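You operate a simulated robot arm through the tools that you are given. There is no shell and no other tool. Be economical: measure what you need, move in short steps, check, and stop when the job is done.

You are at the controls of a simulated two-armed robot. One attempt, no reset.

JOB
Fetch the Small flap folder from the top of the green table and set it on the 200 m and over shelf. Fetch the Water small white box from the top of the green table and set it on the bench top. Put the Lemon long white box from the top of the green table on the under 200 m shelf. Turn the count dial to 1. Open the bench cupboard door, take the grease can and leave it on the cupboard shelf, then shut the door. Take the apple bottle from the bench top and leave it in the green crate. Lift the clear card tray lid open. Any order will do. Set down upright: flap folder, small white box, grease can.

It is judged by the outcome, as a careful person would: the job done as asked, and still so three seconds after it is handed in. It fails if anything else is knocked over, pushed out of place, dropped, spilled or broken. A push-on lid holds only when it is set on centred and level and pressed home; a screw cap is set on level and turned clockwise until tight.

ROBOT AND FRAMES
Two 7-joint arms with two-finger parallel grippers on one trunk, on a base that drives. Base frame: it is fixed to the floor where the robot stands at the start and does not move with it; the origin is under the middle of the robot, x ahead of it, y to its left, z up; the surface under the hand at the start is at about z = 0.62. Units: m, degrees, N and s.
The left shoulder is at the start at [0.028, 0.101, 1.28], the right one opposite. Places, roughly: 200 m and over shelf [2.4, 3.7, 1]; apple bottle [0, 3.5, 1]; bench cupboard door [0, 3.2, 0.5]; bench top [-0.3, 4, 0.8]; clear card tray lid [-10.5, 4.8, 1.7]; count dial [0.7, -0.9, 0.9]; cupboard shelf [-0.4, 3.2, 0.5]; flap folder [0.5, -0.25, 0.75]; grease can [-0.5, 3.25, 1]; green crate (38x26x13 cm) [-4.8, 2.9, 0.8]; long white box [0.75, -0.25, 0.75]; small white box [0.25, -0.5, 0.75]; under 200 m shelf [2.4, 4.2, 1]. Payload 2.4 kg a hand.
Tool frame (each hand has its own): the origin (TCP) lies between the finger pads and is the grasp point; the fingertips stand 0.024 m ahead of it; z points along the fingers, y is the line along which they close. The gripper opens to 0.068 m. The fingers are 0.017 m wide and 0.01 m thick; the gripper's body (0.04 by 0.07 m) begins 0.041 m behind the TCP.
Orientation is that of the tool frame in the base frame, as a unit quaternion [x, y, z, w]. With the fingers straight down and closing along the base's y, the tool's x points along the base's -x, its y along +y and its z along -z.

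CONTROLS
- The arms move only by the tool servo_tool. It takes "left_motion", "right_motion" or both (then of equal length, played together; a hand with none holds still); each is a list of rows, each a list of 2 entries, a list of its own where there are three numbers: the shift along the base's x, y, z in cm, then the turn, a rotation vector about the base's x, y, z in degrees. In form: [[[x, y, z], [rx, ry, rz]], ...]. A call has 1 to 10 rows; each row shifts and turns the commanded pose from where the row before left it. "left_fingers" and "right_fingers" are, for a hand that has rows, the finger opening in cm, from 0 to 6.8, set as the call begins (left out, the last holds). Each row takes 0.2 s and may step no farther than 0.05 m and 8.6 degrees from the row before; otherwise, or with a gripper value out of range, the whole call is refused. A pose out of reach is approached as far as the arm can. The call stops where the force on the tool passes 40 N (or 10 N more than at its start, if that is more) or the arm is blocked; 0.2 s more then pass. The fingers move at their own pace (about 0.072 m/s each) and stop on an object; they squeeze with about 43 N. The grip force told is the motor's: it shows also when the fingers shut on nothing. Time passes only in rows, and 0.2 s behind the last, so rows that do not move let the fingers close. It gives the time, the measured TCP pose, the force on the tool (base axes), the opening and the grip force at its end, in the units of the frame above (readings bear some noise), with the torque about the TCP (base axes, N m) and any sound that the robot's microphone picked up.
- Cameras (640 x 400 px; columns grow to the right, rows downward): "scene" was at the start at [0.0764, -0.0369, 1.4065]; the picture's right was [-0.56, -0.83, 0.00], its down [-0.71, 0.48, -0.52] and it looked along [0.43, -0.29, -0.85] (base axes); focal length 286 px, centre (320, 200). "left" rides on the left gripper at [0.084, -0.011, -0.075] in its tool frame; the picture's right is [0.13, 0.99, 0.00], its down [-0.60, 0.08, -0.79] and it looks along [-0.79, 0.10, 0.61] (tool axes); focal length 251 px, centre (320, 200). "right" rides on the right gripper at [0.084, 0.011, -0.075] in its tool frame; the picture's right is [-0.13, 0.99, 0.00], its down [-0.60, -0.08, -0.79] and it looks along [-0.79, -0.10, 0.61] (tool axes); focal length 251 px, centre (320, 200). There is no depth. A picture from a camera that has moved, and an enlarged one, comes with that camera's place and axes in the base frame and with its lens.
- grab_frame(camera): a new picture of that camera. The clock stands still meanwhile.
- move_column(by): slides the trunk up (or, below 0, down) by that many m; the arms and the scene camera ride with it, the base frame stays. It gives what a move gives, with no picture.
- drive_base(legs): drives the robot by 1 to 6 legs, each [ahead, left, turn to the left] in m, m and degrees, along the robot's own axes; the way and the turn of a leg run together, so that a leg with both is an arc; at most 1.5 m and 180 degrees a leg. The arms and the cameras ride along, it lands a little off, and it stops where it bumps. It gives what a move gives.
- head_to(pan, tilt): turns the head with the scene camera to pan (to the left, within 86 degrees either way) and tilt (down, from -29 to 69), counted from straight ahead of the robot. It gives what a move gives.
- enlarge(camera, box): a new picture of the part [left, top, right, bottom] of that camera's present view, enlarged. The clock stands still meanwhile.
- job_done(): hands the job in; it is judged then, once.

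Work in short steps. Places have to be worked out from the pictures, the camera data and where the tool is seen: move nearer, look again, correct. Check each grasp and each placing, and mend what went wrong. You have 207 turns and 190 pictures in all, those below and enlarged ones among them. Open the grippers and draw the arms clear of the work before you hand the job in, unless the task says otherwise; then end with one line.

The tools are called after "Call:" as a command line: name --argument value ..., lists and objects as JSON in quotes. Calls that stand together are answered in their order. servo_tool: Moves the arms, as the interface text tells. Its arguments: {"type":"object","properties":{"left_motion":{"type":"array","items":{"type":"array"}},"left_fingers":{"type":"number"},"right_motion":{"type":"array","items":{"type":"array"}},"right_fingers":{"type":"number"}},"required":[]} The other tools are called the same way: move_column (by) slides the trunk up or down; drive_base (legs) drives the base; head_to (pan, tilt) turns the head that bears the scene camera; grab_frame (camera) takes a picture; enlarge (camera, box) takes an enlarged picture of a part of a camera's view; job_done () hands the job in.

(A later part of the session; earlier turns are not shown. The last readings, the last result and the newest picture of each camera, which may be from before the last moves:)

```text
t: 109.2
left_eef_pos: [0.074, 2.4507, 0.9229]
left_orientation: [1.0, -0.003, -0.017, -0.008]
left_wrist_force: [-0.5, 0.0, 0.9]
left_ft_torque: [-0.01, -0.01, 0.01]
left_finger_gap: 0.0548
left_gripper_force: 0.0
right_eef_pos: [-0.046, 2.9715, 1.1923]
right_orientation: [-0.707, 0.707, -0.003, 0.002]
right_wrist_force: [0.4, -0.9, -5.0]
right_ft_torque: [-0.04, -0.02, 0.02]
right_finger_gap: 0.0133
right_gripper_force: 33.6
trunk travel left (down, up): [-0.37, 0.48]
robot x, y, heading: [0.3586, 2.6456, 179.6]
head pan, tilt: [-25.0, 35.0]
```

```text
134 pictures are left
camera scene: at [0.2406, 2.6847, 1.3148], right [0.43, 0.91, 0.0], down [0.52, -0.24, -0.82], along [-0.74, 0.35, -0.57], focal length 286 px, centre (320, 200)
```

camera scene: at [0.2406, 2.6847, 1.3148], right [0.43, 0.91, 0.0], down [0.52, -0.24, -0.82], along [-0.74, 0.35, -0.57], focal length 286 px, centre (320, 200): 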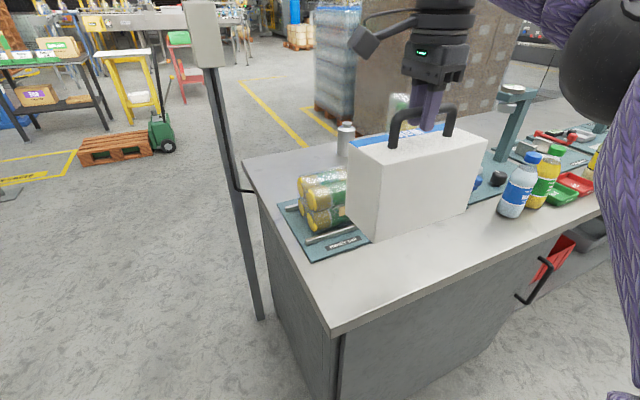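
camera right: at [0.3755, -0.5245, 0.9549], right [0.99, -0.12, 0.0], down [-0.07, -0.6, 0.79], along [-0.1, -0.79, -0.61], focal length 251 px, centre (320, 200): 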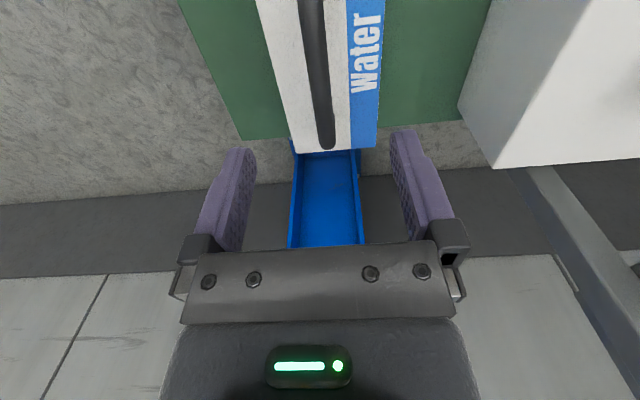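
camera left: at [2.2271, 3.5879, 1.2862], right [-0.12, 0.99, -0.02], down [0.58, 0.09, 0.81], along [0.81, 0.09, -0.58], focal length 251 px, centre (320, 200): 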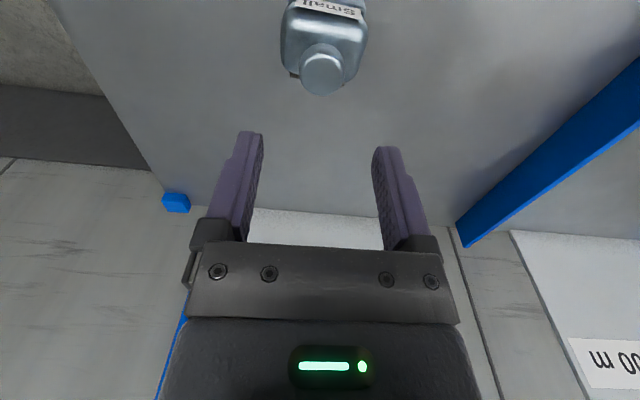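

Mat front edge at x≈-0.155, bench edge x≈0. Move to x=-0.076 and lower.

Call:
servo_tool --right_motion '[[[-3, -0.5, 0], [0, 0, 0]], [[0, 0, -4], [0, 0, 0]], [[0, 0, -4], [0, 0, 0]], [[0, 0, -4], [0, 0, 0]], [[0, 0, -1.5], [0, 0, 0]]]'

Call:
grab_frame --camera "scene"

```text
t: 110.4
left_eef_pos: [0.0741, 2.4511, 0.9232]
left_orientation: [1.0, -0.003, -0.018, -0.009]
left_wrist_force: [-0.6, 0.2, -1.3]
left_ft_torque: [0.03, 0.01, 0.02]
left_finger_gap: 0.055
left_gripper_force: 0.0
right_eef_pos: [-0.0561, 2.9687, 1.0557]
right_orientation: [0.707, -0.707, 0.003, -0.002]
right_wrist_force: [0.4, 0.7, -5.2]
right_ft_torque: [-0.02, 0.03, -0.01]
right_finger_gap: 0.0131
right_gripper_force: 33.1
right hand out of reach, approached as far as the arm can: row 1
trunk travel left (down, up): [-0.37, 0.48]
robot x, y, heading: [0.3585, 2.6418, 179.9]
head pan, tilt: [-25.0, 35.0]
```

```text
133 pictures are left
camera scene: at [0.2411, 2.6851, 1.3149], right [0.43, 0.91, 0.0], down [0.52, -0.24, -0.82], along [-0.74, 0.35, -0.57], focal length 286 px, centre (320, 200)
```

scene: 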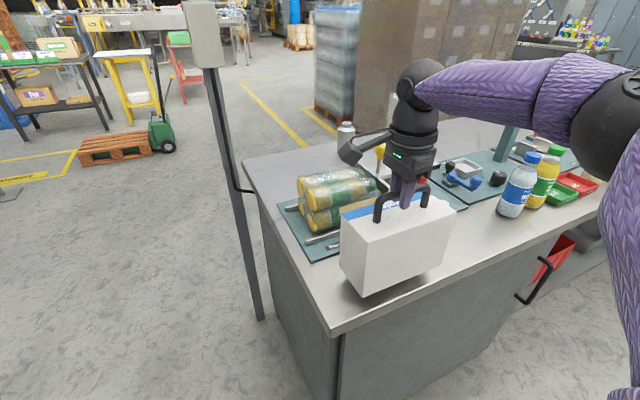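

Shift 2 cm inward and lower to contact.

Call:
servo_tool --right_motion '[[[-2, 0, 0], [0, 0, 0]], [[0, 0, -1], [0, 0, 0]], [[0, 0, -0.5], [0, 0, 0]], [[0, 0, -0.4], [0, 0, 0]], [[0, 0, -0.3], [0, 0, 0]]]'

Call:
enlarge --camera "scene" --box '[280, 160, 520, 340]'

```text
t: 111.6
left_eef_pos: [0.0743, 2.451, 0.9249]
left_orientation: [1.0, -0.004, -0.017, -0.008]
left_wrist_force: [0.4, -0.3, 0.2]
left_ft_torque: [-0.01, 0.0, -0.01]
left_finger_gap: 0.0552
left_gripper_force: 0.0
right_eef_pos: [-0.0745, 2.9716, 1.0346]
right_orientation: [-0.707, 0.707, -0.003, 0.002]
right_wrist_force: [-0.9, 0.4, -4.5]
right_ft_torque: [-0.02, -0.05, -0.03]
right_finger_gap: 0.0137
right_gripper_force: 33.7
trunk travel left (down, up): [-0.37, 0.48]
robot x, y, heading: [0.3564, 2.6483, 179.8]
head pan, tilt: [-25.0, 35.0]
```

```text
2.22 times, centred on (400, 250) of scene
camera zoom: at [0.2411, 2.685, 1.3149], right [0.43, 0.91, 0.0], down [0.52, -0.24, -0.82], along [-0.74, 0.35, -0.57], focal length 637 px, centre (142, 89)
```

zoom: 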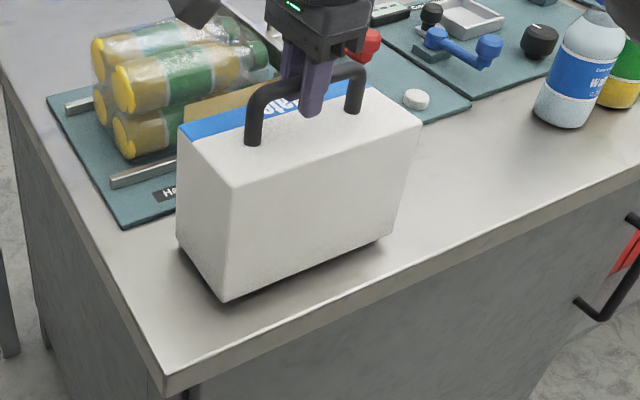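

Call:
servo_tool --right_motion '[[[0, 0, -0.4], [0, 0, 0]], [[0, 0, -0.3], [0, 0, 0]], [[0, 0, 0], [0, 0, 0]]]'

```text
t: 112.4
left_eef_pos: [0.0737, 2.4494, 0.9222]
left_orientation: [1.0, -0.005, -0.017, -0.009]
left_wrist_force: [0.5, -0.4, -0.9]
left_ft_torque: [-0.04, 0.0, 0.0]
left_finger_gap: 0.055
left_gripper_force: 0.1
right_eef_pos: [-0.0751, 2.9713, 1.0279]
right_orientation: [-0.707, 0.707, -0.002, 0.003]
right_wrist_force: [-0.3, -0.3, -4.6]
right_ft_torque: [-0.01, 0.0, -0.01]
right_finger_gap: 0.0136
right_gripper_force: 33.6
trunk travel left (down, up): [-0.37, 0.48]
robot x, y, heading: [0.3588, 2.6464, 179.6]
head pan, tilt: [-25.0, 35.0]
```

Call:
servo_tool --right_motion '[[[0, 0, -0.3], [0, 0, 0]], [[0, 0, -0.3], [0, 0, 0]], [[0, 0, 0], [0, 0, 0]]]'

Call:
enlarge --camera "scene" --box '[280, 160, 520, 340]'

```text
t: 113.2
left_eef_pos: [0.0754, 2.449, 0.9245]
left_orientation: [1.0, -0.003, -0.019, -0.01]
left_wrist_force: [-0.3, -0.1, -0.8]
left_ft_torque: [0.03, -0.02, 0.0]
left_finger_gap: 0.0549
left_gripper_force: 0.0
right_eef_pos: [-0.0725, 2.9691, 1.0252]
right_orientation: [-0.706, 0.708, 0.0, 0.001]
right_wrist_force: [5.8, 0.1, 20.8]
right_ft_torque: [-0.03, 0.06, -0.08]
right_finger_gap: 0.0138
right_gripper_force: 33.1
trunk travel left (down, up): [-0.37, 0.48]
robot x, y, heading: [0.3583, 2.6438, 179.8]
head pan, tilt: [-25.0, 35.0]
```

```text
2.22 times, centred on (400, 250) of scene
camera zoom: at [0.2441, 2.6835, 1.3155], right [0.43, 0.9, 0.0], down [0.52, -0.24, -0.82], along [-0.74, 0.35, -0.57], focal length 637 px, centre (142, 89)
```

zoom: 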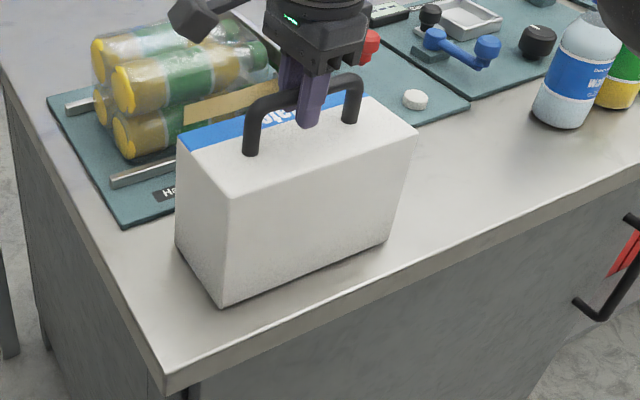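

Contact (20 N up). Release and lift straight up.

Call:
servo_tool --right_motion '[[[0, 0, 0.2], [0, 0, 0]], [[0, 0, 0], [0, 0, 0]], [[0, 0, 0], [0, 0, 0]], [[0, 0, 3], [0, 0, 0]], [[0, 0, 4], [0, 0, 0]], [[0, 0, 4], [0, 0, 0]], [[4, 0, 3], [0, 0, 0]], [[4, 0, 3], [0, 0, 0]], [[4, 0, 0], [0, 0, 0]]]' --right_fingers 6.8

Call:
grab_frame --camera "scene"

```text
t: 115.2
left_eef_pos: [0.0753, 2.4487, 0.9236]
left_orientation: [1.0, -0.004, -0.019, -0.009]
left_wrist_force: [0.5, 0.4, -0.4]
left_ft_torque: [0.02, 0.01, 0.01]
left_finger_gap: 0.055
left_gripper_force: 0.1
right_eef_pos: [0.0486, 2.9694, 1.1956]
right_orientation: [-0.706, 0.708, -0.004, 0.002]
right_wrist_force: [-0.1, 0.1, 0.1]
right_ft_torque: [-0.02, 0.01, 0.01]
right_finger_gap: 0.0683
right_gripper_force: 0.0
trunk travel left (down, up): [-0.37, 0.48]
robot x, y, heading: [0.3598, 2.6466, 179.7]
head pan, tilt: [-25.0, 35.0]
```

```text
130 pictures are left
camera scene: at [0.2419, 2.6847, 1.315], right [0.43, 0.91, 0.0], down [0.52, -0.24, -0.82], along [-0.74, 0.35, -0.57], focal length 286 px, centre (320, 200)
```

scene: 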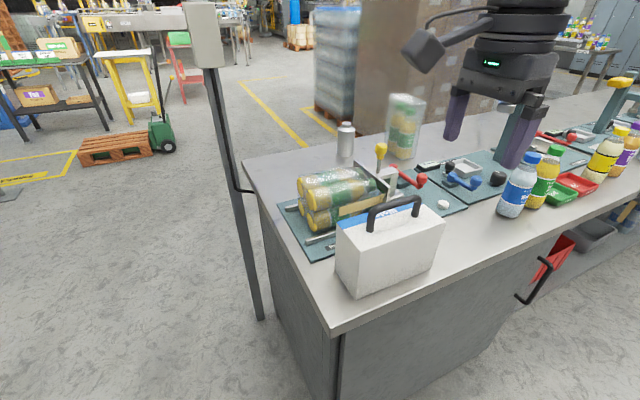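

Box placed upright. Look closer at the grease can and the area behind the bench.

Call:
enlarge --camera "scene" --box '[300, 100, 440, 200]'

Call:
head_to --pan 10 --tilt 20

Call:
grab_frame --camera "scene"

```text
4.00 times, centred on (370, 150) of scene
camera zoom: at [0.2419, 2.6847, 1.315], right [0.43, 0.91, 0.0], down [0.52, -0.24, -0.82], along [-0.74, 0.35, -0.57], focal length 1146 px, centre (120, 400)
```

zoom: 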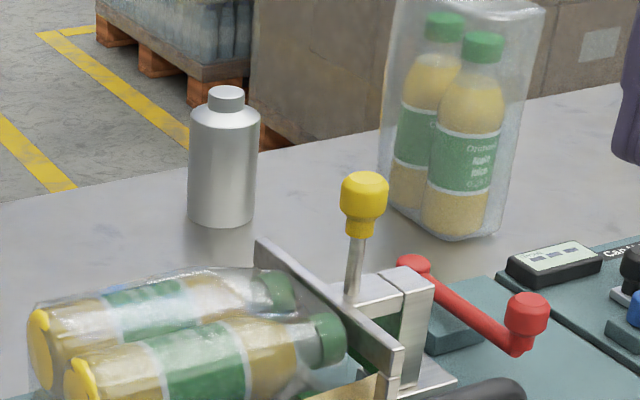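

```text
t: 116.2
left_eef_pos: [0.0745, 2.4503, 0.9242]
left_orientation: [1.0, -0.004, -0.017, -0.009]
left_wrist_force: [-0.3, -0.5, 0.3]
left_ft_torque: [0.04, -0.02, 0.01]
left_finger_gap: 0.055
left_gripper_force: 0.0
right_eef_pos: [0.0483, 2.9702, 1.196]
right_orientation: [0.708, -0.707, 0.003, -0.002]
right_wrist_force: [-0.3, 0.7, -0.1]
right_ft_torque: [-0.01, -0.05, 0.0]
right_finger_gap: 0.0679
right_gripper_force: 0.0
trunk travel left (down, up): [-0.37, 0.48]
robot x, y, heading: [0.3595, 2.6451, 179.9]
head pan, tilt: [10.0, 20.0]
```

```text
128 pictures are left
camera scene: at [0.2295, 2.6314, 1.3388], right [-0.17, 0.99, 0.0], down [0.34, 0.06, -0.94], along [-0.93, -0.16, -0.34], focal length 286 px, centre (320, 200)
```

scene: 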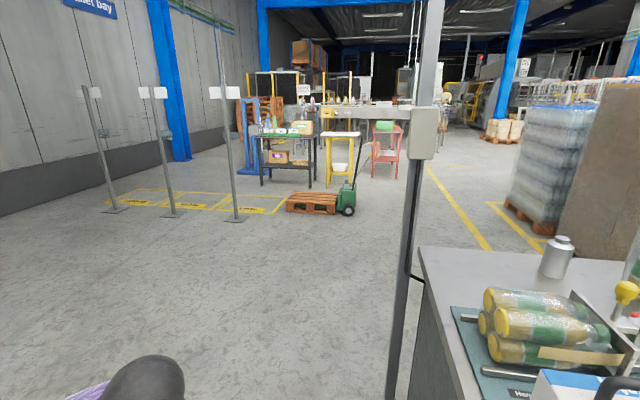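

Can is at ≈(-0.59,3.18), near the bench's back edge (x≈-0.68), so I'll fetch it from behind the bench. Drive round the bench end (post at (-0.73,2.8)).

Call:
drive_base --legs '[[0, 0.5, 0], [1.5, 0, 0], [0, 0, 90], [0, 0, 90], [-0.2, 0.6, 0], [0, 0.62, 0]]'

Call:
head_to --pan -15 --tilt 35

Call:
grab_frame --camera "scene"

```text
t: 139.9
left_eef_pos: [-0.976, 3.5706, 0.9238]
left_orientation: [0.027, 0.999, -0.009, 0.017]
left_wrist_force: [-0.3, -0.1, -0.3]
left_ft_torque: [-0.01, -0.03, -0.03]
left_finger_gap: 0.055
left_gripper_force: 0.0
right_eef_pos: [-0.9722, 3.0506, 1.1955]
right_orientation: [0.723, 0.691, -0.001, -0.002]
right_wrist_force: [-0.2, -0.1, -0.1]
right_ft_torque: [0.01, -0.03, 0.02]
right_finger_gap: 0.0682
right_gripper_force: 0.1
trunk travel left (down, up): [-0.37, 0.48]
robot x, y, heading: [-1.268, 3.3904, -2.8]
head pan, tilt: [10.0, 20.0]
```

```text
t: 140.8
left_eef_pos: [-0.9745, 3.5699, 0.9239]
left_orientation: [0.026, 0.999, -0.008, 0.017]
left_wrist_force: [-0.3, 0.0, -0.1]
left_ft_torque: [0.01, 0.01, 0.0]
left_finger_gap: 0.055
left_gripper_force: 0.1
right_eef_pos: [-0.9706, 3.0497, 1.1963]
right_orientation: [0.723, 0.691, -0.001, -0.002]
right_wrist_force: [-0.6, 1.1, 0.6]
right_ft_torque: [0.01, -0.01, -0.04]
right_finger_gap: 0.0678
right_gripper_force: 0.0
trunk travel left (down, up): [-0.37, 0.48]
robot x, y, heading: [-1.2689, 3.382, -2.7]
head pan, tilt: [-15.0, 35.0]
```

```text
127 pictures are left
camera scene: at [-1.148, 3.3612, 1.315], right [-0.3, -0.95, 0.0], down [-0.55, 0.17, -0.82], along [0.78, -0.25, -0.57], focal length 286 px, centre (320, 200)
```

scene: 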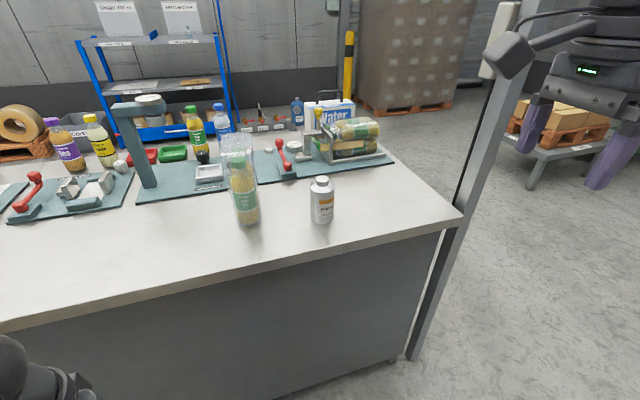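

Call:
enlarge --camera "scene" --box '[210, 120, 370, 260]'

```text
2.86 times, centred on (290, 190) of scene
camera zoom: at [-1.148, 3.3612, 1.315], right [-0.3, -0.95, 0.0], down [-0.55, 0.17, -0.82], along [0.78, -0.25, -0.57], focal length 819 px, centre (406, 229)
```

zoom: 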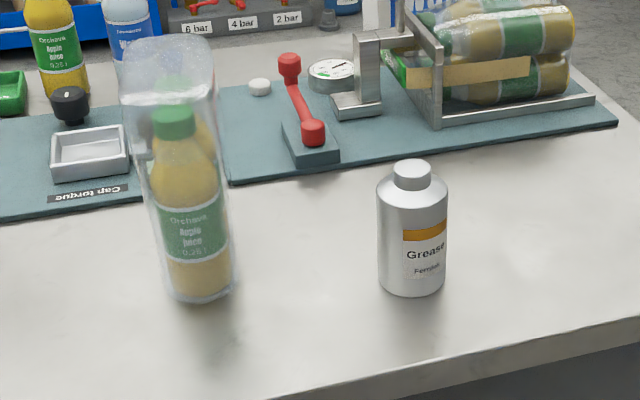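

The can reads "Grease": centre ≈(-0.586,3.176), cap z≈0.948–0.966, 3.2 cm wide. I'll grip the cap with the tool pitched 45° so it can later enter the cupboard. First turn the right hand (free space).

Call:
servo_tool --right_motion '[[[0, 0, 0], [0, 0, 8.5]], [[0, 0, 0], [0, 0, 8.5]], [[0, 0, 0], [0, 0, 8.5]], [[0, 0, 0], [0, 0, 8.5]], [[0, 0, 0], [0, 0, 8.5]], [[0, 0, 0], [0, 0, 8.5]], [[0, 0, 0], [0, 0, 8.5]], [[0, 0, 0], [0, 0, 8.5]], [[0, 0, 0], [0, 0, 8.5]], [[0, 0, 0], [0, 0, 8.5]]]' --right_fingers 6

Call:
servo_tool --right_motion '[[[0, 0, 0], [0, 0, 7.6]], [[0, 0, 0], [0, -7.5, 0]], [[0, 0, 0], [0, -7.5, 0]], [[0, 0, 0], [0, -7.5, 0]], [[0, 0, 0], [0, -7.5, 0]], [[0, 0, 0], [0, -7.5, 0]], [[0, 0, 0], [0, -7.5, 0]]]'

Call:
drive_base --legs '[[0.2, 0, 2.7]]'

Call:
grab_frame --camera "right"

Call:
grab_frame --camera "scene"

```text
t: 143.0
left_eef_pos: [-0.9746, 3.5705, 0.923]
left_orientation: [0.026, 0.999, -0.01, 0.018]
left_wrist_force: [0.7, -0.1, 1.0]
left_ft_torque: [0.0, -0.01, 0.04]
left_finger_gap: 0.0549
left_gripper_force: 0.0
right_eef_pos: [-0.9709, 3.0509, 1.1949]
right_orientation: [0.065, 0.998, -0.002, -0.001]
right_wrist_force: [0.5, 0.2, 0.2]
right_ft_torque: [0.06, 0.02, -0.01]
right_finger_gap: 0.0604
right_gripper_force: 0.0
trunk travel left (down, up): [-0.37, 0.48]
robot x, y, heading: [-1.2653, 3.3927, -2.6]
head pan, tilt: [-15.0, 35.0]
```

```text
t: 144.6
left_eef_pos: [-0.9731, 3.5708, 0.9224]
left_orientation: [0.026, 0.999, -0.009, 0.017]
left_wrist_force: [1.2, 0.2, 0.0]
left_ft_torque: [0.0, -0.04, 0.0]
left_finger_gap: 0.0547
left_gripper_force: 0.0
right_eef_pos: [-0.9721, 3.051, 1.1961]
right_orientation: [0.001, 0.924, -0.003, 0.383]
right_wrist_force: [-0.2, 0.2, -0.3]
right_ft_torque: [0.0, 0.0, -0.01]
right_finger_gap: 0.0602
right_gripper_force: 0.0
trunk travel left (down, up): [-0.37, 0.48]
robot x, y, heading: [-1.2695, 3.3852, -2.4]
head pan, tilt: [-15.0, 35.0]
```

```text
t: 146.2
left_eef_pos: [-0.7821, 3.5795, 0.9234]
left_orientation: [0.004, 1.0, -0.009, 0.018]
left_wrist_force: [0.1, -0.1, 0.5]
left_ft_torque: [0.04, 0.01, 0.0]
left_finger_gap: 0.0549
left_gripper_force: 0.0
right_eef_pos: [-0.7561, 3.06, 1.1958]
right_orientation: [-0.021, 0.924, 0.007, 0.382]
right_wrist_force: [0.0, 0.0, 0.4]
right_ft_torque: [0.02, 0.0, 0.01]
right_finger_gap: 0.06
right_gripper_force: 0.0
trunk travel left (down, up): [-0.37, 0.48]
robot x, y, heading: [-1.07, 3.3822, -0.0]
head pan, tilt: [-15.0, 35.0]
```

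```text
125 pictures are left
camera right: at [-0.8694, 3.0667, 1.1899], right [0.05, 0.99, 0.09], down [-0.13, -0.08, 0.99], along [0.99, -0.06, 0.12], focal length 251 px, centre (320, 200)
```

right: 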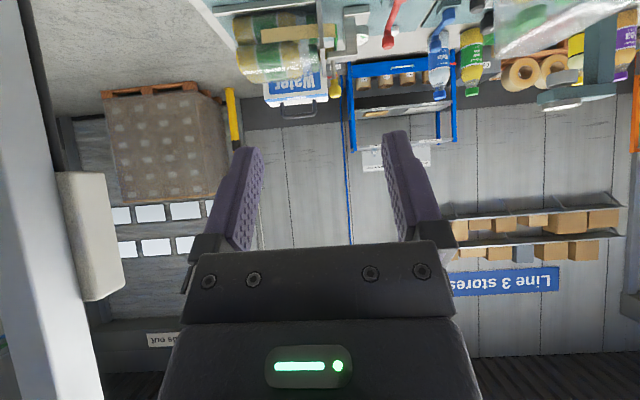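

```text
124 pictures are left
camera scene: at [-0.9464, 3.3619, 1.3149], right [-0.26, -0.97, 0.0], down [-0.55, 0.15, -0.82], along [0.79, -0.21, -0.57], focal length 286 px, centre (320, 200)
```

scene: 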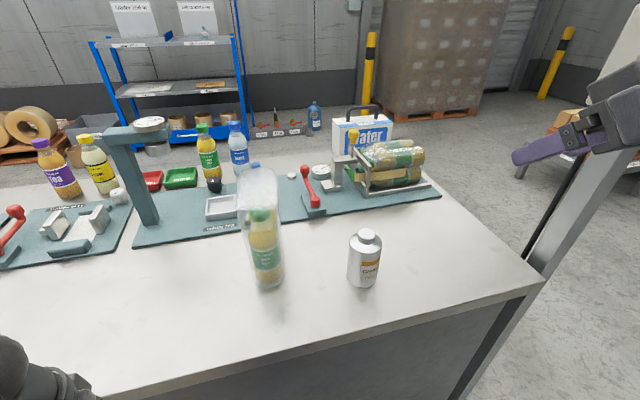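

Move to a pre-grasp point 10 cm back along the 45° approach line.

Call:
servo_tool --right_motion '[[[0, 3, -2], [0, 0, -2.5]], [[0, 4, -2], [0, 0, 0]], [[2, 4, -2], [0, 0, 0]], [[3, 0.8, -3], [0, 0, 0]], [[3, 0, -3], [0, 0, 0]], [[0, 0, -2.5], [0, 0, 0]]]'

Call:
grab_frame --camera "right"

Call:
grab_frame --camera "scene"

```text
t: 147.6
left_eef_pos: [-0.7837, 3.5788, 0.9225]
left_orientation: [0.003, 1.0, -0.01, 0.017]
left_wrist_force: [0.1, 0.7, 0.0]
left_ft_torque: [-0.01, 0.0, 0.02]
left_finger_gap: 0.055
left_gripper_force: 0.0
right_eef_pos: [-0.6763, 3.1754, 1.05]
right_orientation: [-0.001, 0.924, -0.001, 0.382]
right_wrist_force: [0.0, 0.4, -0.3]
right_ft_torque: [0.01, 0.02, -0.04]
right_finger_gap: 0.06
right_gripper_force: 0.1
trunk travel left (down, up): [-0.37, 0.48]
robot x, y, heading: [-1.0678, 3.3815, -0.1]
head pan, tilt: [-15.0, 35.0]
```

```text
123 pictures are left
camera right: at [-0.7894, 3.188, 1.045], right [0.09, 0.99, 0.09], down [-0.13, -0.08, 0.99], along [0.99, -0.1, 0.13], focal length 251 px, centre (320, 200)
```

right: 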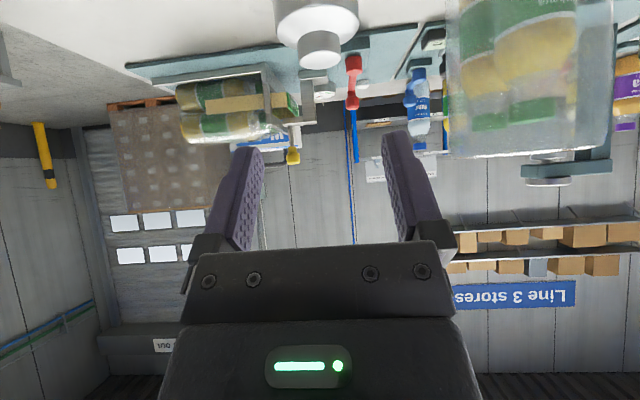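

```text
122 pictures are left
camera scene: at [-0.9467, 3.3619, 1.3149], right [-0.26, -0.97, 0.0], down [-0.55, 0.15, -0.82], along [0.79, -0.21, -0.57], focal length 286 px, centre (320, 200)
```

scene: 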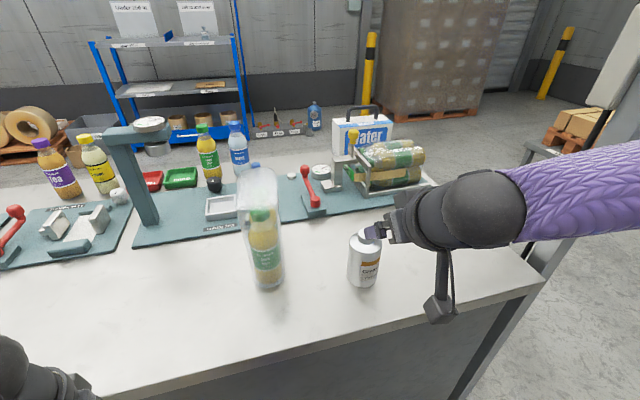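

Cap seen at (-0.59,3.179), z 0.945–0.97. Advance along the 45° line.

Call:
servo_tool --right_motion '[[[3, 0.3, -3], [0, 0, 0]], [[3, 0, -3], [0, 0, 0]], [[1.4, 0, -1.4], [0, 0, 0]]]'

Call:
grab_frame --camera "right"

Call:
enlarge --camera "scene" --box '[310, 190, 470, 290]'

```text
t: 148.4
left_eef_pos: [-0.7834, 3.5785, 0.9232]
left_orientation: [0.003, 1.0, -0.008, 0.017]
left_wrist_force: [0.7, -0.7, -1.4]
left_ft_torque: [0.0, 0.02, 0.0]
left_finger_gap: 0.0551
left_gripper_force: 0.1
right_eef_pos: [-0.6029, 3.1812, 0.9757]
right_orientation: [-0.002, 0.924, -0.001, 0.383]
right_wrist_force: [0.0, -0.4, -0.6]
right_ft_torque: [-0.03, -0.02, 0.01]
right_finger_gap: 0.0601
right_gripper_force: 0.1
trunk travel left (down, up): [-0.37, 0.48]
robot x, y, heading: [-1.0645, 3.3808, -0.3]
head pan, tilt: [-15.0, 35.0]
```

```text
121 pictures are left
camera right: at [-0.7161, 3.1925, 0.9704], right [0.09, 0.99, 0.09], down [-0.13, -0.08, 0.99], along [0.99, -0.1, 0.13], focal length 251 px, centre (320, 200)
```

right: 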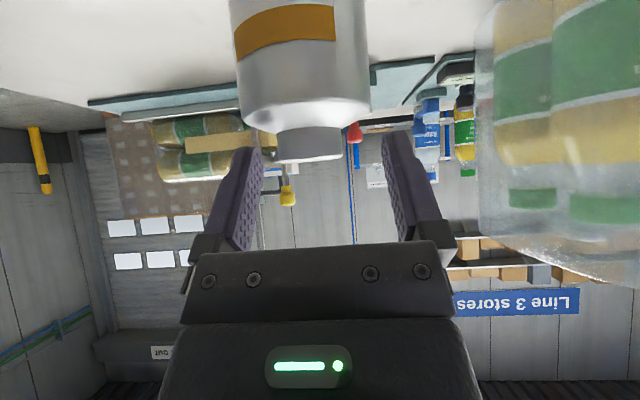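

```text
4.00 times, centred on (390, 240) of scene
camera zoom: at [-0.9467, 3.3619, 1.3149], right [-0.26, -0.97, 0.0], down [-0.55, 0.15, -0.82], along [0.79, -0.21, -0.57], focal length 1146 px, centre (40, 40)
```

zoom: 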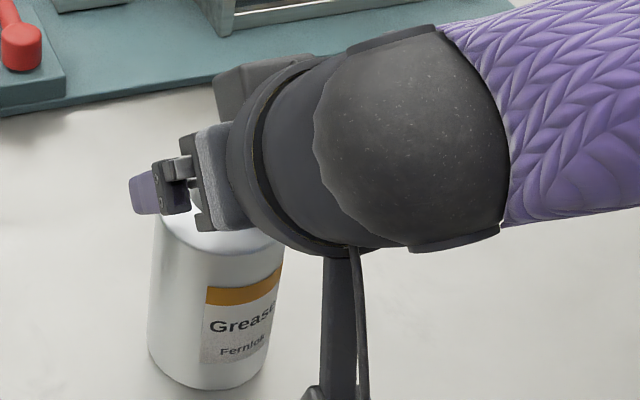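

Call:
servo_tool --right_motion '[[[0.8, -0.2, -0.8], [0, 0, 0]], [[0.6, 0, -0.4], [0, 0, 0]], [[0, 0, 0], [0, 0, 0]]]'

Call:
grab_frame --camera "right"

```text
t: 149.2
left_eef_pos: [-0.7828, 3.5783, 0.9229]
left_orientation: [0.003, 1.0, -0.009, 0.017]
left_wrist_force: [1.4, -0.1, 0.3]
left_ft_torque: [-0.01, -0.01, 0.0]
left_finger_gap: 0.0551
left_gripper_force: 0.2
right_eef_pos: [-0.5893, 3.1785, 0.9651]
right_orientation: [0.001, 0.924, -0.003, 0.382]
right_wrist_force: [0.8, -1.8, 0.8]
right_ft_torque: [-0.08, -0.03, 0.01]
right_finger_gap: 0.0615
right_gripper_force: 1.0
trunk travel left (down, up): [-0.37, 0.48]
robot x, y, heading: [-1.0665, 3.3821, -0.0]
head pan, tilt: [-15.0, 35.0]
```

```text
119 pictures are left
camera right: at [-0.7019, 3.1901, 0.9589], right [0.09, 0.99, 0.09], down [-0.13, -0.07, 0.99], along [0.99, -0.1, 0.12], focal length 251 px, centre (320, 200)
```

right: 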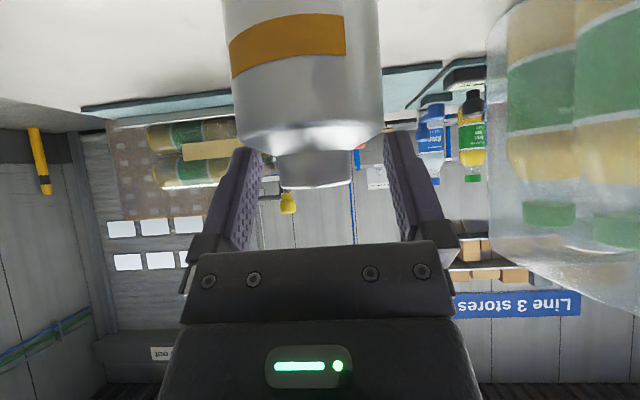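

The cap lies between the pads; close.

Call:
servo_tool --right_motion '[[[0, -0.2, 0.2], [0, 0, 0]], [[0, 0, 0], [0, 0, 0]], [[0, 0, 0], [0, 0, 0]], [[0, 0, 0], [0, 0, 0]]]' --right_fingers 0

Call:
servo_tool --right_motion '[[[0, 0, 1], [0, 0, 0]], [[0, 0, 2], [0, 0, 0]], [[0, 0, 3], [0, 0, 0]], [[0, 0, 3], [0, 0, 0]]]'

Call:
grab_frame --camera "scene"

Call:
grab_frame --camera "right"

```text
t: 150.4
left_eef_pos: [-0.7857, 3.5794, 0.9231]
left_orientation: [0.003, 1.0, -0.01, 0.018]
left_wrist_force: [0.0, -0.7, 0.0]
left_ft_torque: [0.0, 0.0, 0.0]
left_finger_gap: 0.055
left_gripper_force: 0.0
right_eef_pos: [-0.5878, 3.1788, 0.9723]
right_orientation: [-0.001, 0.922, -0.002, 0.388]
right_wrist_force: [-2.9, 0.0, 13.7]
right_ft_torque: [0.13, 0.63, 0.08]
right_finger_gap: 0.0297
right_gripper_force: 42.9
trunk travel left (down, up): [-0.37, 0.48]
robot x, y, heading: [-1.0643, 3.3805, -0.1]
head pan, tilt: [-15.0, 35.0]
stopped in row 4 (right hand): the force on the tool passed its limit at 42 N (the readings are from after the stop); the commanded pose is now the measured one
```

```text
t: 151.4
left_eef_pos: [-0.7842, 3.5784, 0.9236]
left_orientation: [0.003, 1.0, -0.009, 0.018]
left_wrist_force: [0.7, 1.3, 0.0]
left_ft_torque: [0.0, -0.02, -0.05]
left_finger_gap: 0.0552
left_gripper_force: 0.2
right_eef_pos: [-0.5878, 3.1771, 1.0618]
right_orientation: [0.0, 0.922, -0.002, 0.387]
right_wrist_force: [0.1, 0.2, -4.2]
right_ft_torque: [-0.02, -0.04, -0.01]
right_finger_gap: 0.0298
right_gripper_force: 43.7
trunk travel left (down, up): [-0.37, 0.48]
robot x, y, heading: [-1.0706, 3.3854, -0.2]
head pan, tilt: [-15.0, 35.0]
```

```text
118 pictures are left
camera scene: at [-0.9465, 3.3619, 1.3149], right [-0.26, -0.97, 0.0], down [-0.55, 0.15, -0.82], along [0.79, -0.21, -0.57], focal length 286 px, centre (320, 200)
```

scene: 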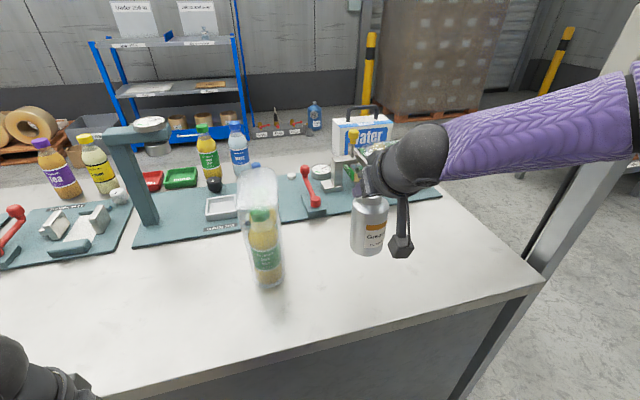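

```text
117 pictures are left
camera right: at [-0.7, 3.1887, 1.0543], right [0.09, 0.99, 0.09], down [-0.14, -0.08, 0.99], along [0.99, -0.1, 0.13], focal length 251 px, centre (320, 200)
```

right: 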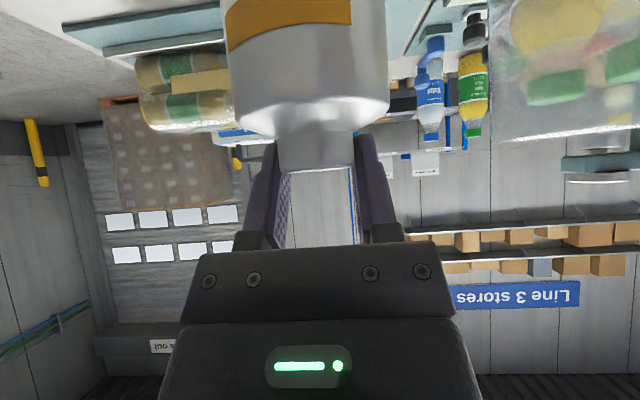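

Can held upright. Drive back round to the front of the bench.

Call:
drive_base --legs '[[-0.4, 0, 0], [0, -1.25, 0], [1.5, 0, 0], [0.8, 0, 0], [0, 0, 90], [0, 0, 90]]'

Call:
drive_base --legs '[[0, -1.25, 0]]'

Call:
head_to --pan 0 --tilt 40

Call:
grab_frame --camera "scene"

```text
t: 178.5
left_eef_pos: [0.5944, 1.9658, 0.9238]
left_orientation: [1.0, 0.019, -0.018, -0.009]
left_wrist_force: [0.1, 0.6, 0.7]
left_ft_torque: [-0.03, 0.01, -0.01]
left_finger_gap: 0.0548
left_gripper_force: 0.0
right_eef_pos: [0.3815, 2.3586, 1.0605]
right_orientation: [0.922, 0.02, -0.386, 0.006]
right_wrist_force: [0.2, -0.4, -4.0]
right_ft_torque: [0.01, 0.01, -0.01]
right_finger_gap: 0.0303
right_gripper_force: 43.2
trunk travel left (down, up): [-0.37, 0.48]
robot x, y, heading: [0.8687, 2.1748, -177.5]
head pan, tilt: [-15.0, 35.0]
```

```text
t: 184.9
left_eef_pos: [0.5383, 3.2243, 0.9236]
left_orientation: [1.0, 0.024, -0.017, -0.008]
left_wrist_force: [0.4, -0.8, -0.3]
left_ft_torque: [-0.05, 0.01, -0.03]
left_finger_gap: 0.055
left_gripper_force: 0.1
right_eef_pos: [0.321, 3.6158, 1.0608]
right_orientation: [0.922, 0.025, -0.386, 0.009]
right_wrist_force: [-0.4, -0.4, -4.7]
right_ft_torque: [0.02, 0.0, -0.01]
right_finger_gap: 0.0302
right_gripper_force: 42.7
trunk travel left (down, up): [-0.37, 0.48]
robot x, y, heading: [0.8107, 3.4343, -177.1]
head pan, tilt: [-15.0, 35.0]
```

```text
t: 185.7
left_eef_pos: [0.5377, 3.2241, 0.9224]
left_orientation: [1.0, 0.024, -0.017, -0.007]
left_wrist_force: [-0.4, 0.2, 0.5]
left_ft_torque: [0.03, 0.03, 0.01]
left_finger_gap: 0.0549
left_gripper_force: 0.0
right_eef_pos: [0.3213, 3.6153, 1.0598]
right_orientation: [0.922, 0.025, -0.386, 0.009]
right_wrist_force: [0.4, -0.1, -4.3]
right_ft_torque: [0.01, 0.02, 0.03]
right_finger_gap: 0.0299
right_gripper_force: 43.0
trunk travel left (down, up): [-0.37, 0.48]
robot x, y, heading: [0.8141, 3.437, -177.2]
head pan, tilt: [0.0, 40.0]
```

```text
116 pictures are left
camera scene: at [0.6893, 3.4298, 1.3074], right [-0.05, 1.0, 0.0], down [0.64, 0.03, -0.77], along [-0.76, -0.04, -0.64], focal length 286 px, centre (320, 200)
```

scene: 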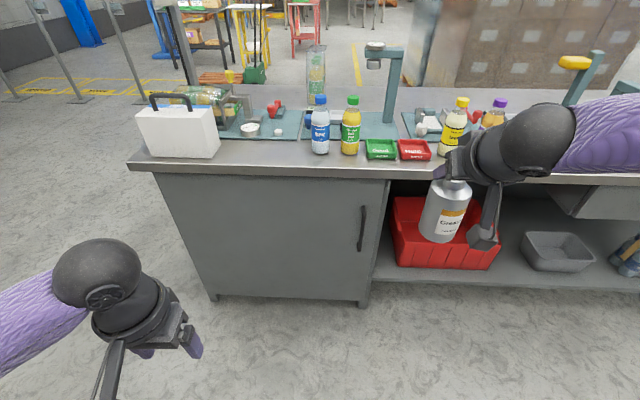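

Door handle: vertical bar at (≈0.03, 3.53), z 0.53–0.73, hinge on the left (y≈2.86). I'll stand to the right, retract the can hand, and pitch the left tool to horizontal.

Call:
servo_tool --right_motion '[[[2, 1, 1], [0, 0, 0]], [[2, 1, 1], [0, 0, 0]], [[2, 1, 1], [0, 0, 0]], [[2, 1, 2], [0, 0, 0]], [[2, 1, 2], [0, 0, 0]], [[2, 1, 2], [0, 0, 0]], [[0, 0, 2], [0, 0, 0]], [[0, 0, 2], [0, 0, 0]], [[0, 0, 2], [0, 0, 0]]]' --left_motion '[[[0, 0, 0], [0, 8.3, 0]], [[0, 0, 0], [0, 8.3, 0]], [[0, 0, 0], [0, 8.3, 0]], [[0, 0, 0], [0, 8.3, 0]], [[0, 0, 0], [0, 8.3, 0]], [[0, 0, 0], [0, 8.3, 0]], [[0, 0, 0], [0, 8.3, 0]], [[0, 0, 0], [0, 8.3, 0]], [[0, 0, 0], [0, 8.3, 0]]]' --left_fingers 6.8

Call:
move_column --by -0.25

Call:
drive_base --legs '[[0, -0.42, -2.8], [0.2, 0, 0]]'

Call:
head_to --pan 35 --tilt 40

Call:
grab_frame --camera "scene"

Call:
grab_frame --camera "left"

```text
t: 187.7
left_eef_pos: [0.5263, 3.2199, 0.9128]
left_orientation: [0.784, 0.013, -0.621, -0.021]
left_wrist_force: [0.2, 0.2, 0.6]
left_ft_torque: [0.0, -0.03, -0.02]
left_finger_gap: 0.068
left_gripper_force: 0.0
left hand out of reach, approached as far as the arm can: row 4, 5
right_eef_pos: [0.4426, 3.6776, 1.2101]
right_orientation: [0.922, 0.025, -0.386, 0.008]
right_wrist_force: [0.0, -0.4, -4.9]
right_ft_torque: [0.01, 0.01, 0.0]
right_finger_gap: 0.0304
right_gripper_force: 42.9
trunk travel left (down, up): [-0.37, 0.48]
robot x, y, heading: [0.812, 3.4364, -177.0]
head pan, tilt: [0.0, 40.0]
```

```text
t: 190.2
left_eef_pos: [0.5256, 3.2184, 0.6637]
left_orientation: [0.784, 0.013, -0.621, -0.021]
left_wrist_force: [0.3, -0.1, 0.0]
left_ft_torque: [0.04, 0.0, -0.01]
left_finger_gap: 0.0682
left_gripper_force: 0.0
right_eef_pos: [0.4419, 3.6757, 0.9607]
right_orientation: [0.922, 0.025, -0.386, 0.008]
right_wrist_force: [0.1, -0.4, -4.0]
right_ft_torque: [0.02, -0.02, 0.0]
right_finger_gap: 0.0302
right_gripper_force: 43.0
trunk travel left (down, up): [-0.12, 0.73]
robot x, y, heading: [0.8132, 3.4332, -177.1]
head pan, tilt: [0.0, 40.0]
```

```text
t: 194.0
left_eef_pos: [0.3071, 3.6454, 0.6642]
left_orientation: [0.784, -0.002, -0.62, -0.033]
left_wrist_force: [-0.2, 0.5, -0.1]
left_ft_torque: [0.04, 0.01, -0.01]
left_finger_gap: 0.0681
left_gripper_force: 0.1
right_eef_pos: [0.2386, 4.1046, 0.9603]
right_orientation: [0.922, 0.009, -0.386, 0.002]
right_wrist_force: [0.1, -0.5, -4.7]
right_ft_torque: [0.0, 0.04, 0.03]
right_finger_gap: 0.0303
right_gripper_force: 43.2
trunk travel left (down, up): [-0.12, 0.73]
robot x, y, heading: [0.6003, 3.8521, -179.4]
head pan, tilt: [0.0, 40.0]
```

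```text
t: 195.0
left_eef_pos: [0.3063, 3.6463, 0.6635]
left_orientation: [0.783, -0.002, -0.621, -0.032]
left_wrist_force: [-0.6, -0.1, 0.0]
left_ft_torque: [-0.01, 0.02, 0.03]
left_finger_gap: 0.0681
left_gripper_force: 0.1
right_eef_pos: [0.2392, 4.1044, 0.9612]
right_orientation: [0.922, 0.007, -0.386, 0.0]
right_wrist_force: [0.2, 0.1, -4.0]
right_ft_torque: [-0.02, 0.03, 0.03]
right_finger_gap: 0.0301
right_gripper_force: 43.1
trunk travel left (down, up): [-0.12, 0.73]
robot x, y, heading: [0.5954, 3.8473, -179.1]
head pan, tilt: [35.0, 40.0]
```

```text
115 pictures are left
camera scene: at [0.4341, 3.8008, 1.0529], right [-0.58, 0.81, 0.0], down [0.52, 0.38, -0.77], along [-0.62, -0.45, -0.64], focal length 286 px, centre (320, 200)
```

scene: 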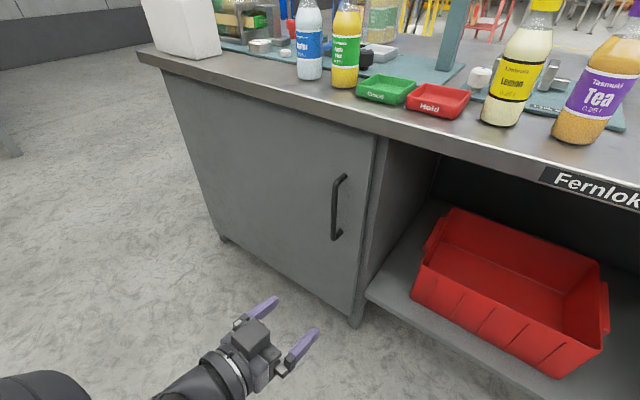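

```text
114 pictures are left
camera left: at [0.3992, 3.6561, 0.6022], right [-0.01, -0.98, -0.17], down [0.63, -0.14, 0.76], along [-0.78, -0.1, 0.62], focal length 251 px, centre (320, 200)
```

left: 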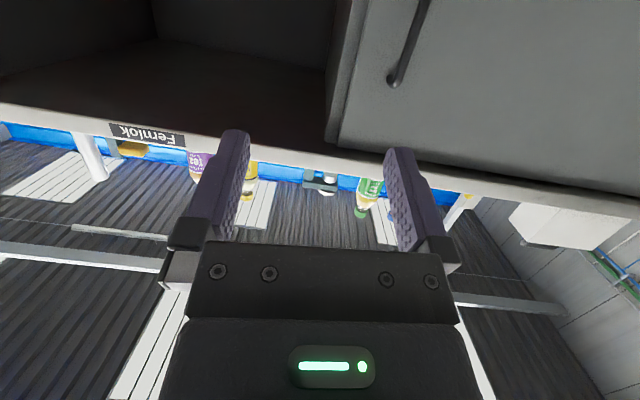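

Handle mid ≈(0.035,3.55,0.62). Move the left hand to a pre-grasp in front of it.

Call:
servo_tool --left_motion '[[[-3, -2, -0.8], [-2.7, 0, 2.5]], [[-3, -2, -0.8], [0, 0, 0]], [[-3, -2, -0.8], [0, 0, 0]], [[-3, -2, -0.8], [0, 0, 0]], [[-3, -1.5, -0.8], [0, 0, 0]], [[-3, 0, -0.3], [0, 0, 0]]]'

Call:
grab_frame --camera "left"

Call:
grab_frame --camera "scene"

```text
t: 196.4
left_eef_pos: [0.1253, 3.5501, 0.6204]
left_orientation: [0.785, 0.001, -0.62, 0.0]
left_wrist_force: [0.1, 1.1, 0.6]
left_ft_torque: [0.02, 0.04, -0.02]
left_finger_gap: 0.068
left_gripper_force: 0.1
right_eef_pos: [0.2387, 4.1041, 0.9614]
right_orientation: [0.922, 0.008, -0.386, 0.002]
right_wrist_force: [0.0, -0.6, -4.1]
right_ft_torque: [0.02, 0.01, 0.02]
right_finger_gap: 0.0302
right_gripper_force: 43.2
trunk travel left (down, up): [-0.12, 0.73]
robot x, y, heading: [0.6007, 3.8502, -179.1]
head pan, tilt: [35.0, 40.0]
```

```text
113 pictures are left
camera left: at [0.2173, 3.5615, 0.5574], right [0.03, -0.99, -0.13], down [0.63, -0.08, 0.77], along [-0.77, -0.1, 0.63], focal length 251 px, centre (320, 200)
```

left: 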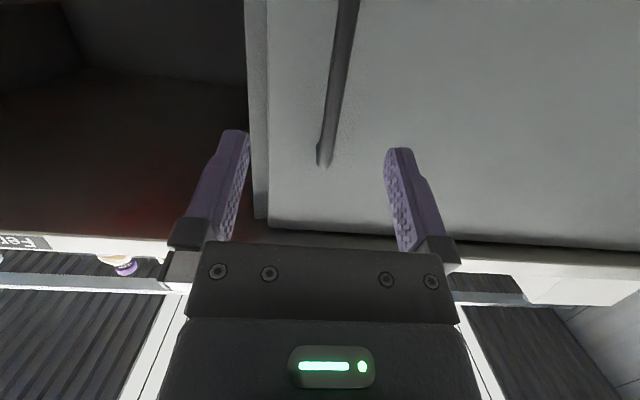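

```text
112 pictures are left
camera scene: at [0.4341, 3.8007, 1.0529], right [-0.59, 0.81, 0.0], down [0.52, 0.38, -0.77], along [-0.62, -0.45, -0.64], focal length 286 px, centre (320, 200)
```

scene: 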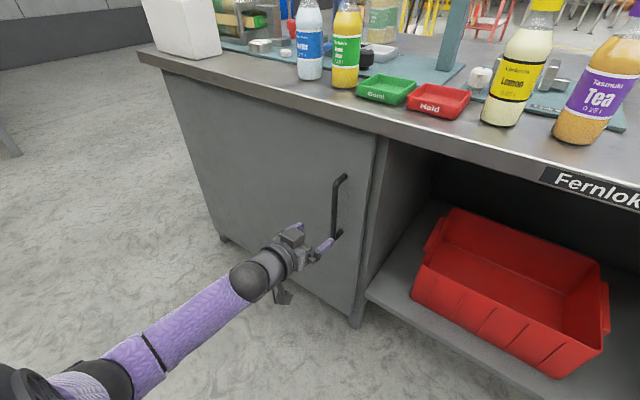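

The bar is at y≈3.54 and spans z 0.62. Advance to it.

Call:
servo_tool --left_motion '[[[-3, -0.8, 0], [0, 0, 0]], [[-3, 0, 0], [0, 0, 0]], [[-2, 0, 0], [0, 0, 0]]]'

Call:
grab_frame --camera "left"

Call:
enlarge --camera "scene" --box '[240, 150, 400, 250]'

```text
t: 197.2
left_eef_pos: [0.0453, 3.5436, 0.6185]
left_orientation: [0.784, 0.001, -0.621, 0.0]
left_wrist_force: [0.1, -0.1, 1.0]
left_ft_torque: [0.0, 0.04, 0.01]
left_finger_gap: 0.0679
left_gripper_force: 0.1
right_eef_pos: [0.239, 4.1045, 0.9615]
right_orientation: [0.923, 0.007, -0.386, 0.001]
right_wrist_force: [0.9, 0.1, -3.8]
right_ft_torque: [0.0, 0.03, 0.05]
right_finger_gap: 0.0303
right_gripper_force: 42.9
trunk travel left (down, up): [-0.12, 0.73]
robot x, y, heading: [0.6015, 3.846, -179.1]
head pan, tilt: [35.0, 40.0]
```

```text
111 pictures are left
camera left: at [0.1375, 3.5544, 0.5568], right [0.03, -0.99, -0.13], down [0.63, -0.08, 0.77], along [-0.77, -0.11, 0.63], focal length 251 px, centre (320, 200)
```

left: 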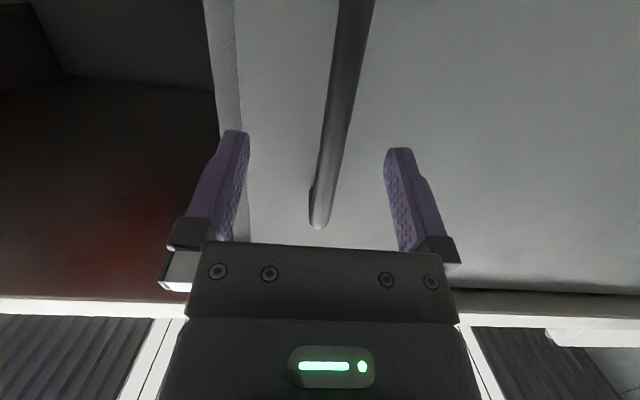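

```text
4.00 times, centred on (320, 200) of scene
camera zoom: at [0.4341, 3.8007, 1.0529], right [-0.59, 0.81, 0.0], down [0.52, 0.38, -0.77], along [-0.62, -0.45, -0.64], focal length 1146 px, centre (320, 200)
```

zoom: 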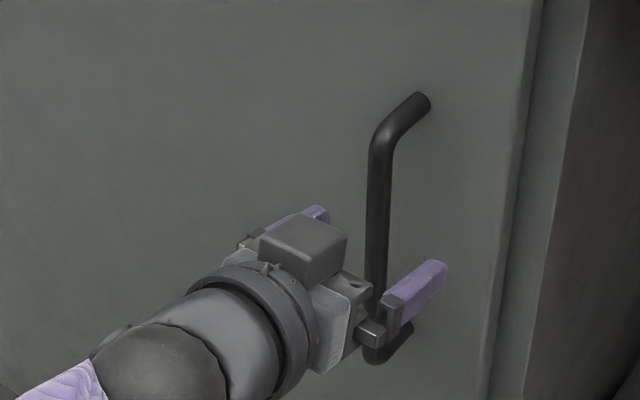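

The bar is between the fingers. Close on it.

Call:
servo_tool --left_motion '[[[0, 0, 0], [0, 0, 0]], [[0, 0, 0], [0, 0, 0]], [[0, 0, 0], [0, 0, 0]], [[0, 0, 0], [0, 0, 0]]]' --left_fingers 0

Call:
enlarge --camera "scene" --box '[240, 150, 400, 250]'

```text
t: 198.2
left_eef_pos: [0.0465, 3.5436, 0.6188]
left_orientation: [0.784, 0.002, -0.62, 0.001]
left_wrist_force: [0.6, 0.4, 0.1]
left_ft_torque: [-0.02, 0.01, 0.02]
left_finger_gap: 0.0001
left_gripper_force: 23.8
right_eef_pos: [0.2384, 4.1038, 0.9614]
right_orientation: [0.923, 0.007, -0.385, 0.001]
right_wrist_force: [1.0, 0.0, -4.6]
right_ft_torque: [0.03, 0.05, 0.02]
right_finger_gap: 0.03
right_gripper_force: 43.2
trunk travel left (down, up): [-0.12, 0.73]
robot x, y, heading: [0.6015, 3.8522, -179.3]
head pan, tilt: [35.0, 40.0]
```

```text
4.00 times, centred on (320, 200) of scene
camera zoom: at [0.434, 3.8007, 1.0529], right [-0.59, 0.81, 0.0], down [0.52, 0.38, -0.77], along [-0.62, -0.45, -0.64], focal length 1146 px, centre (320, 200)
```

zoom: 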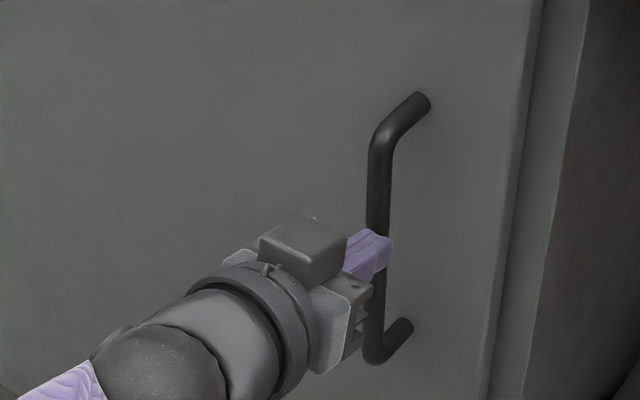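

Closed on nothing: the bar is deeper, at x≈-0.005, y≈3.533. Reopen and go further in.

Call:
servo_tool --left_motion '[[[1, -1, 0], [0, 0, 0]], [[0, 0, 0], [0, 0, 0]], [[0, 0, 0], [0, 0, 0]], [[-2, 0, 0], [0, 0, 0]], [[-2, 0, 0], [0, 0, 0]], [[-1.5, 0, 0], [0, 0, 0]]]' --left_fingers 6.8

Call:
enlarge --camera "scene" --box '[240, 150, 400, 250]'

Call:
grab_frame --camera "left"

```text
t: 199.6
left_eef_pos: [0.0004, 3.5338, 0.6215]
left_orientation: [0.784, 0.002, -0.621, 0.0]
left_wrist_force: [1.2, 0.6, -0.5]
left_ft_torque: [0.02, 0.0, -0.02]
left_finger_gap: 0.068
left_gripper_force: 0.1
right_eef_pos: [0.2394, 4.104, 0.9602]
right_orientation: [0.923, 0.008, -0.385, 0.001]
right_wrist_force: [-0.8, -0.8, -4.8]
right_ft_torque: [0.03, 0.04, 0.01]
right_finger_gap: 0.0302
right_gripper_force: 42.4
trunk travel left (down, up): [-0.12, 0.73]
robot x, y, heading: [0.599, 3.8475, -179.0]
head pan, tilt: [35.0, 40.0]
```

```text
4.00 times, centred on (320, 200) of scene
camera zoom: at [0.434, 3.8007, 1.0529], right [-0.59, 0.81, 0.0], down [0.52, 0.38, -0.77], along [-0.62, -0.45, -0.64], focal length 1146 px, centre (320, 200)
```

zoom: 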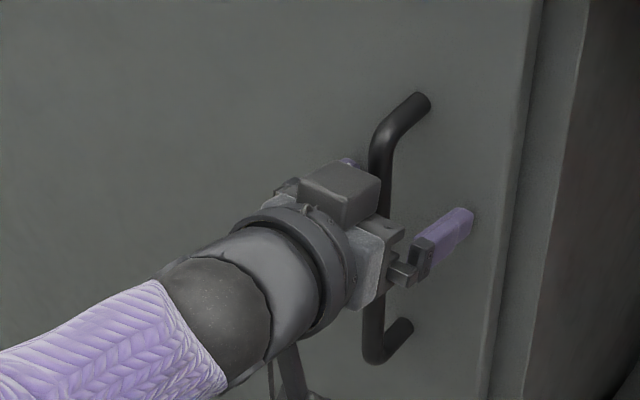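

```text
107 pictures are left
camera left: at [0.0927, 3.545, 0.5587], right [0.03, -0.99, -0.13], down [0.63, -0.08, 0.77], along [-0.77, -0.11, 0.63], focal length 251 px, centre (320, 200)
```

left: 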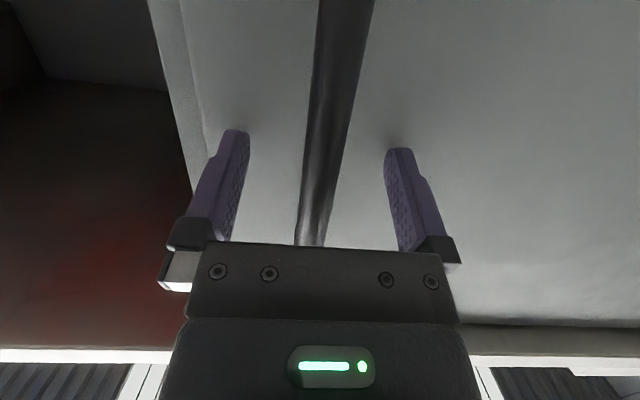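

Now the bar is well between the fingers and the tips are close to the door. Close.

Call:
servo_tool --left_motion '[[[0, 0, 0], [0, 0, 0]], [[0, 0, 0], [0, 0, 0]], [[0, 0, 0], [0, 0, 0]], [[0, 0, 0], [0, 0, 0]]]' --left_fingers 0

```text
t: 200.6
left_eef_pos: [0.0, 3.5364, 0.6202]
left_orientation: [0.785, 0.001, -0.62, 0.0]
left_wrist_force: [3.5, 11.4, -3.3]
left_ft_torque: [-0.1, 0.48, 0.08]
left_finger_gap: 0.0137
left_gripper_force: 33.4
right_eef_pos: [0.2396, 4.1065, 0.962]
right_orientation: [0.922, 0.007, -0.386, 0.001]
right_wrist_force: [0.2, 0.9, -4.1]
right_ft_torque: [-0.03, 0.02, -0.05]
right_finger_gap: 0.0299
right_gripper_force: 42.8
trunk travel left (down, up): [-0.12, 0.73]
robot x, y, heading: [0.6005, 3.8495, -179.0]
head pan, tilt: [35.0, 40.0]
```

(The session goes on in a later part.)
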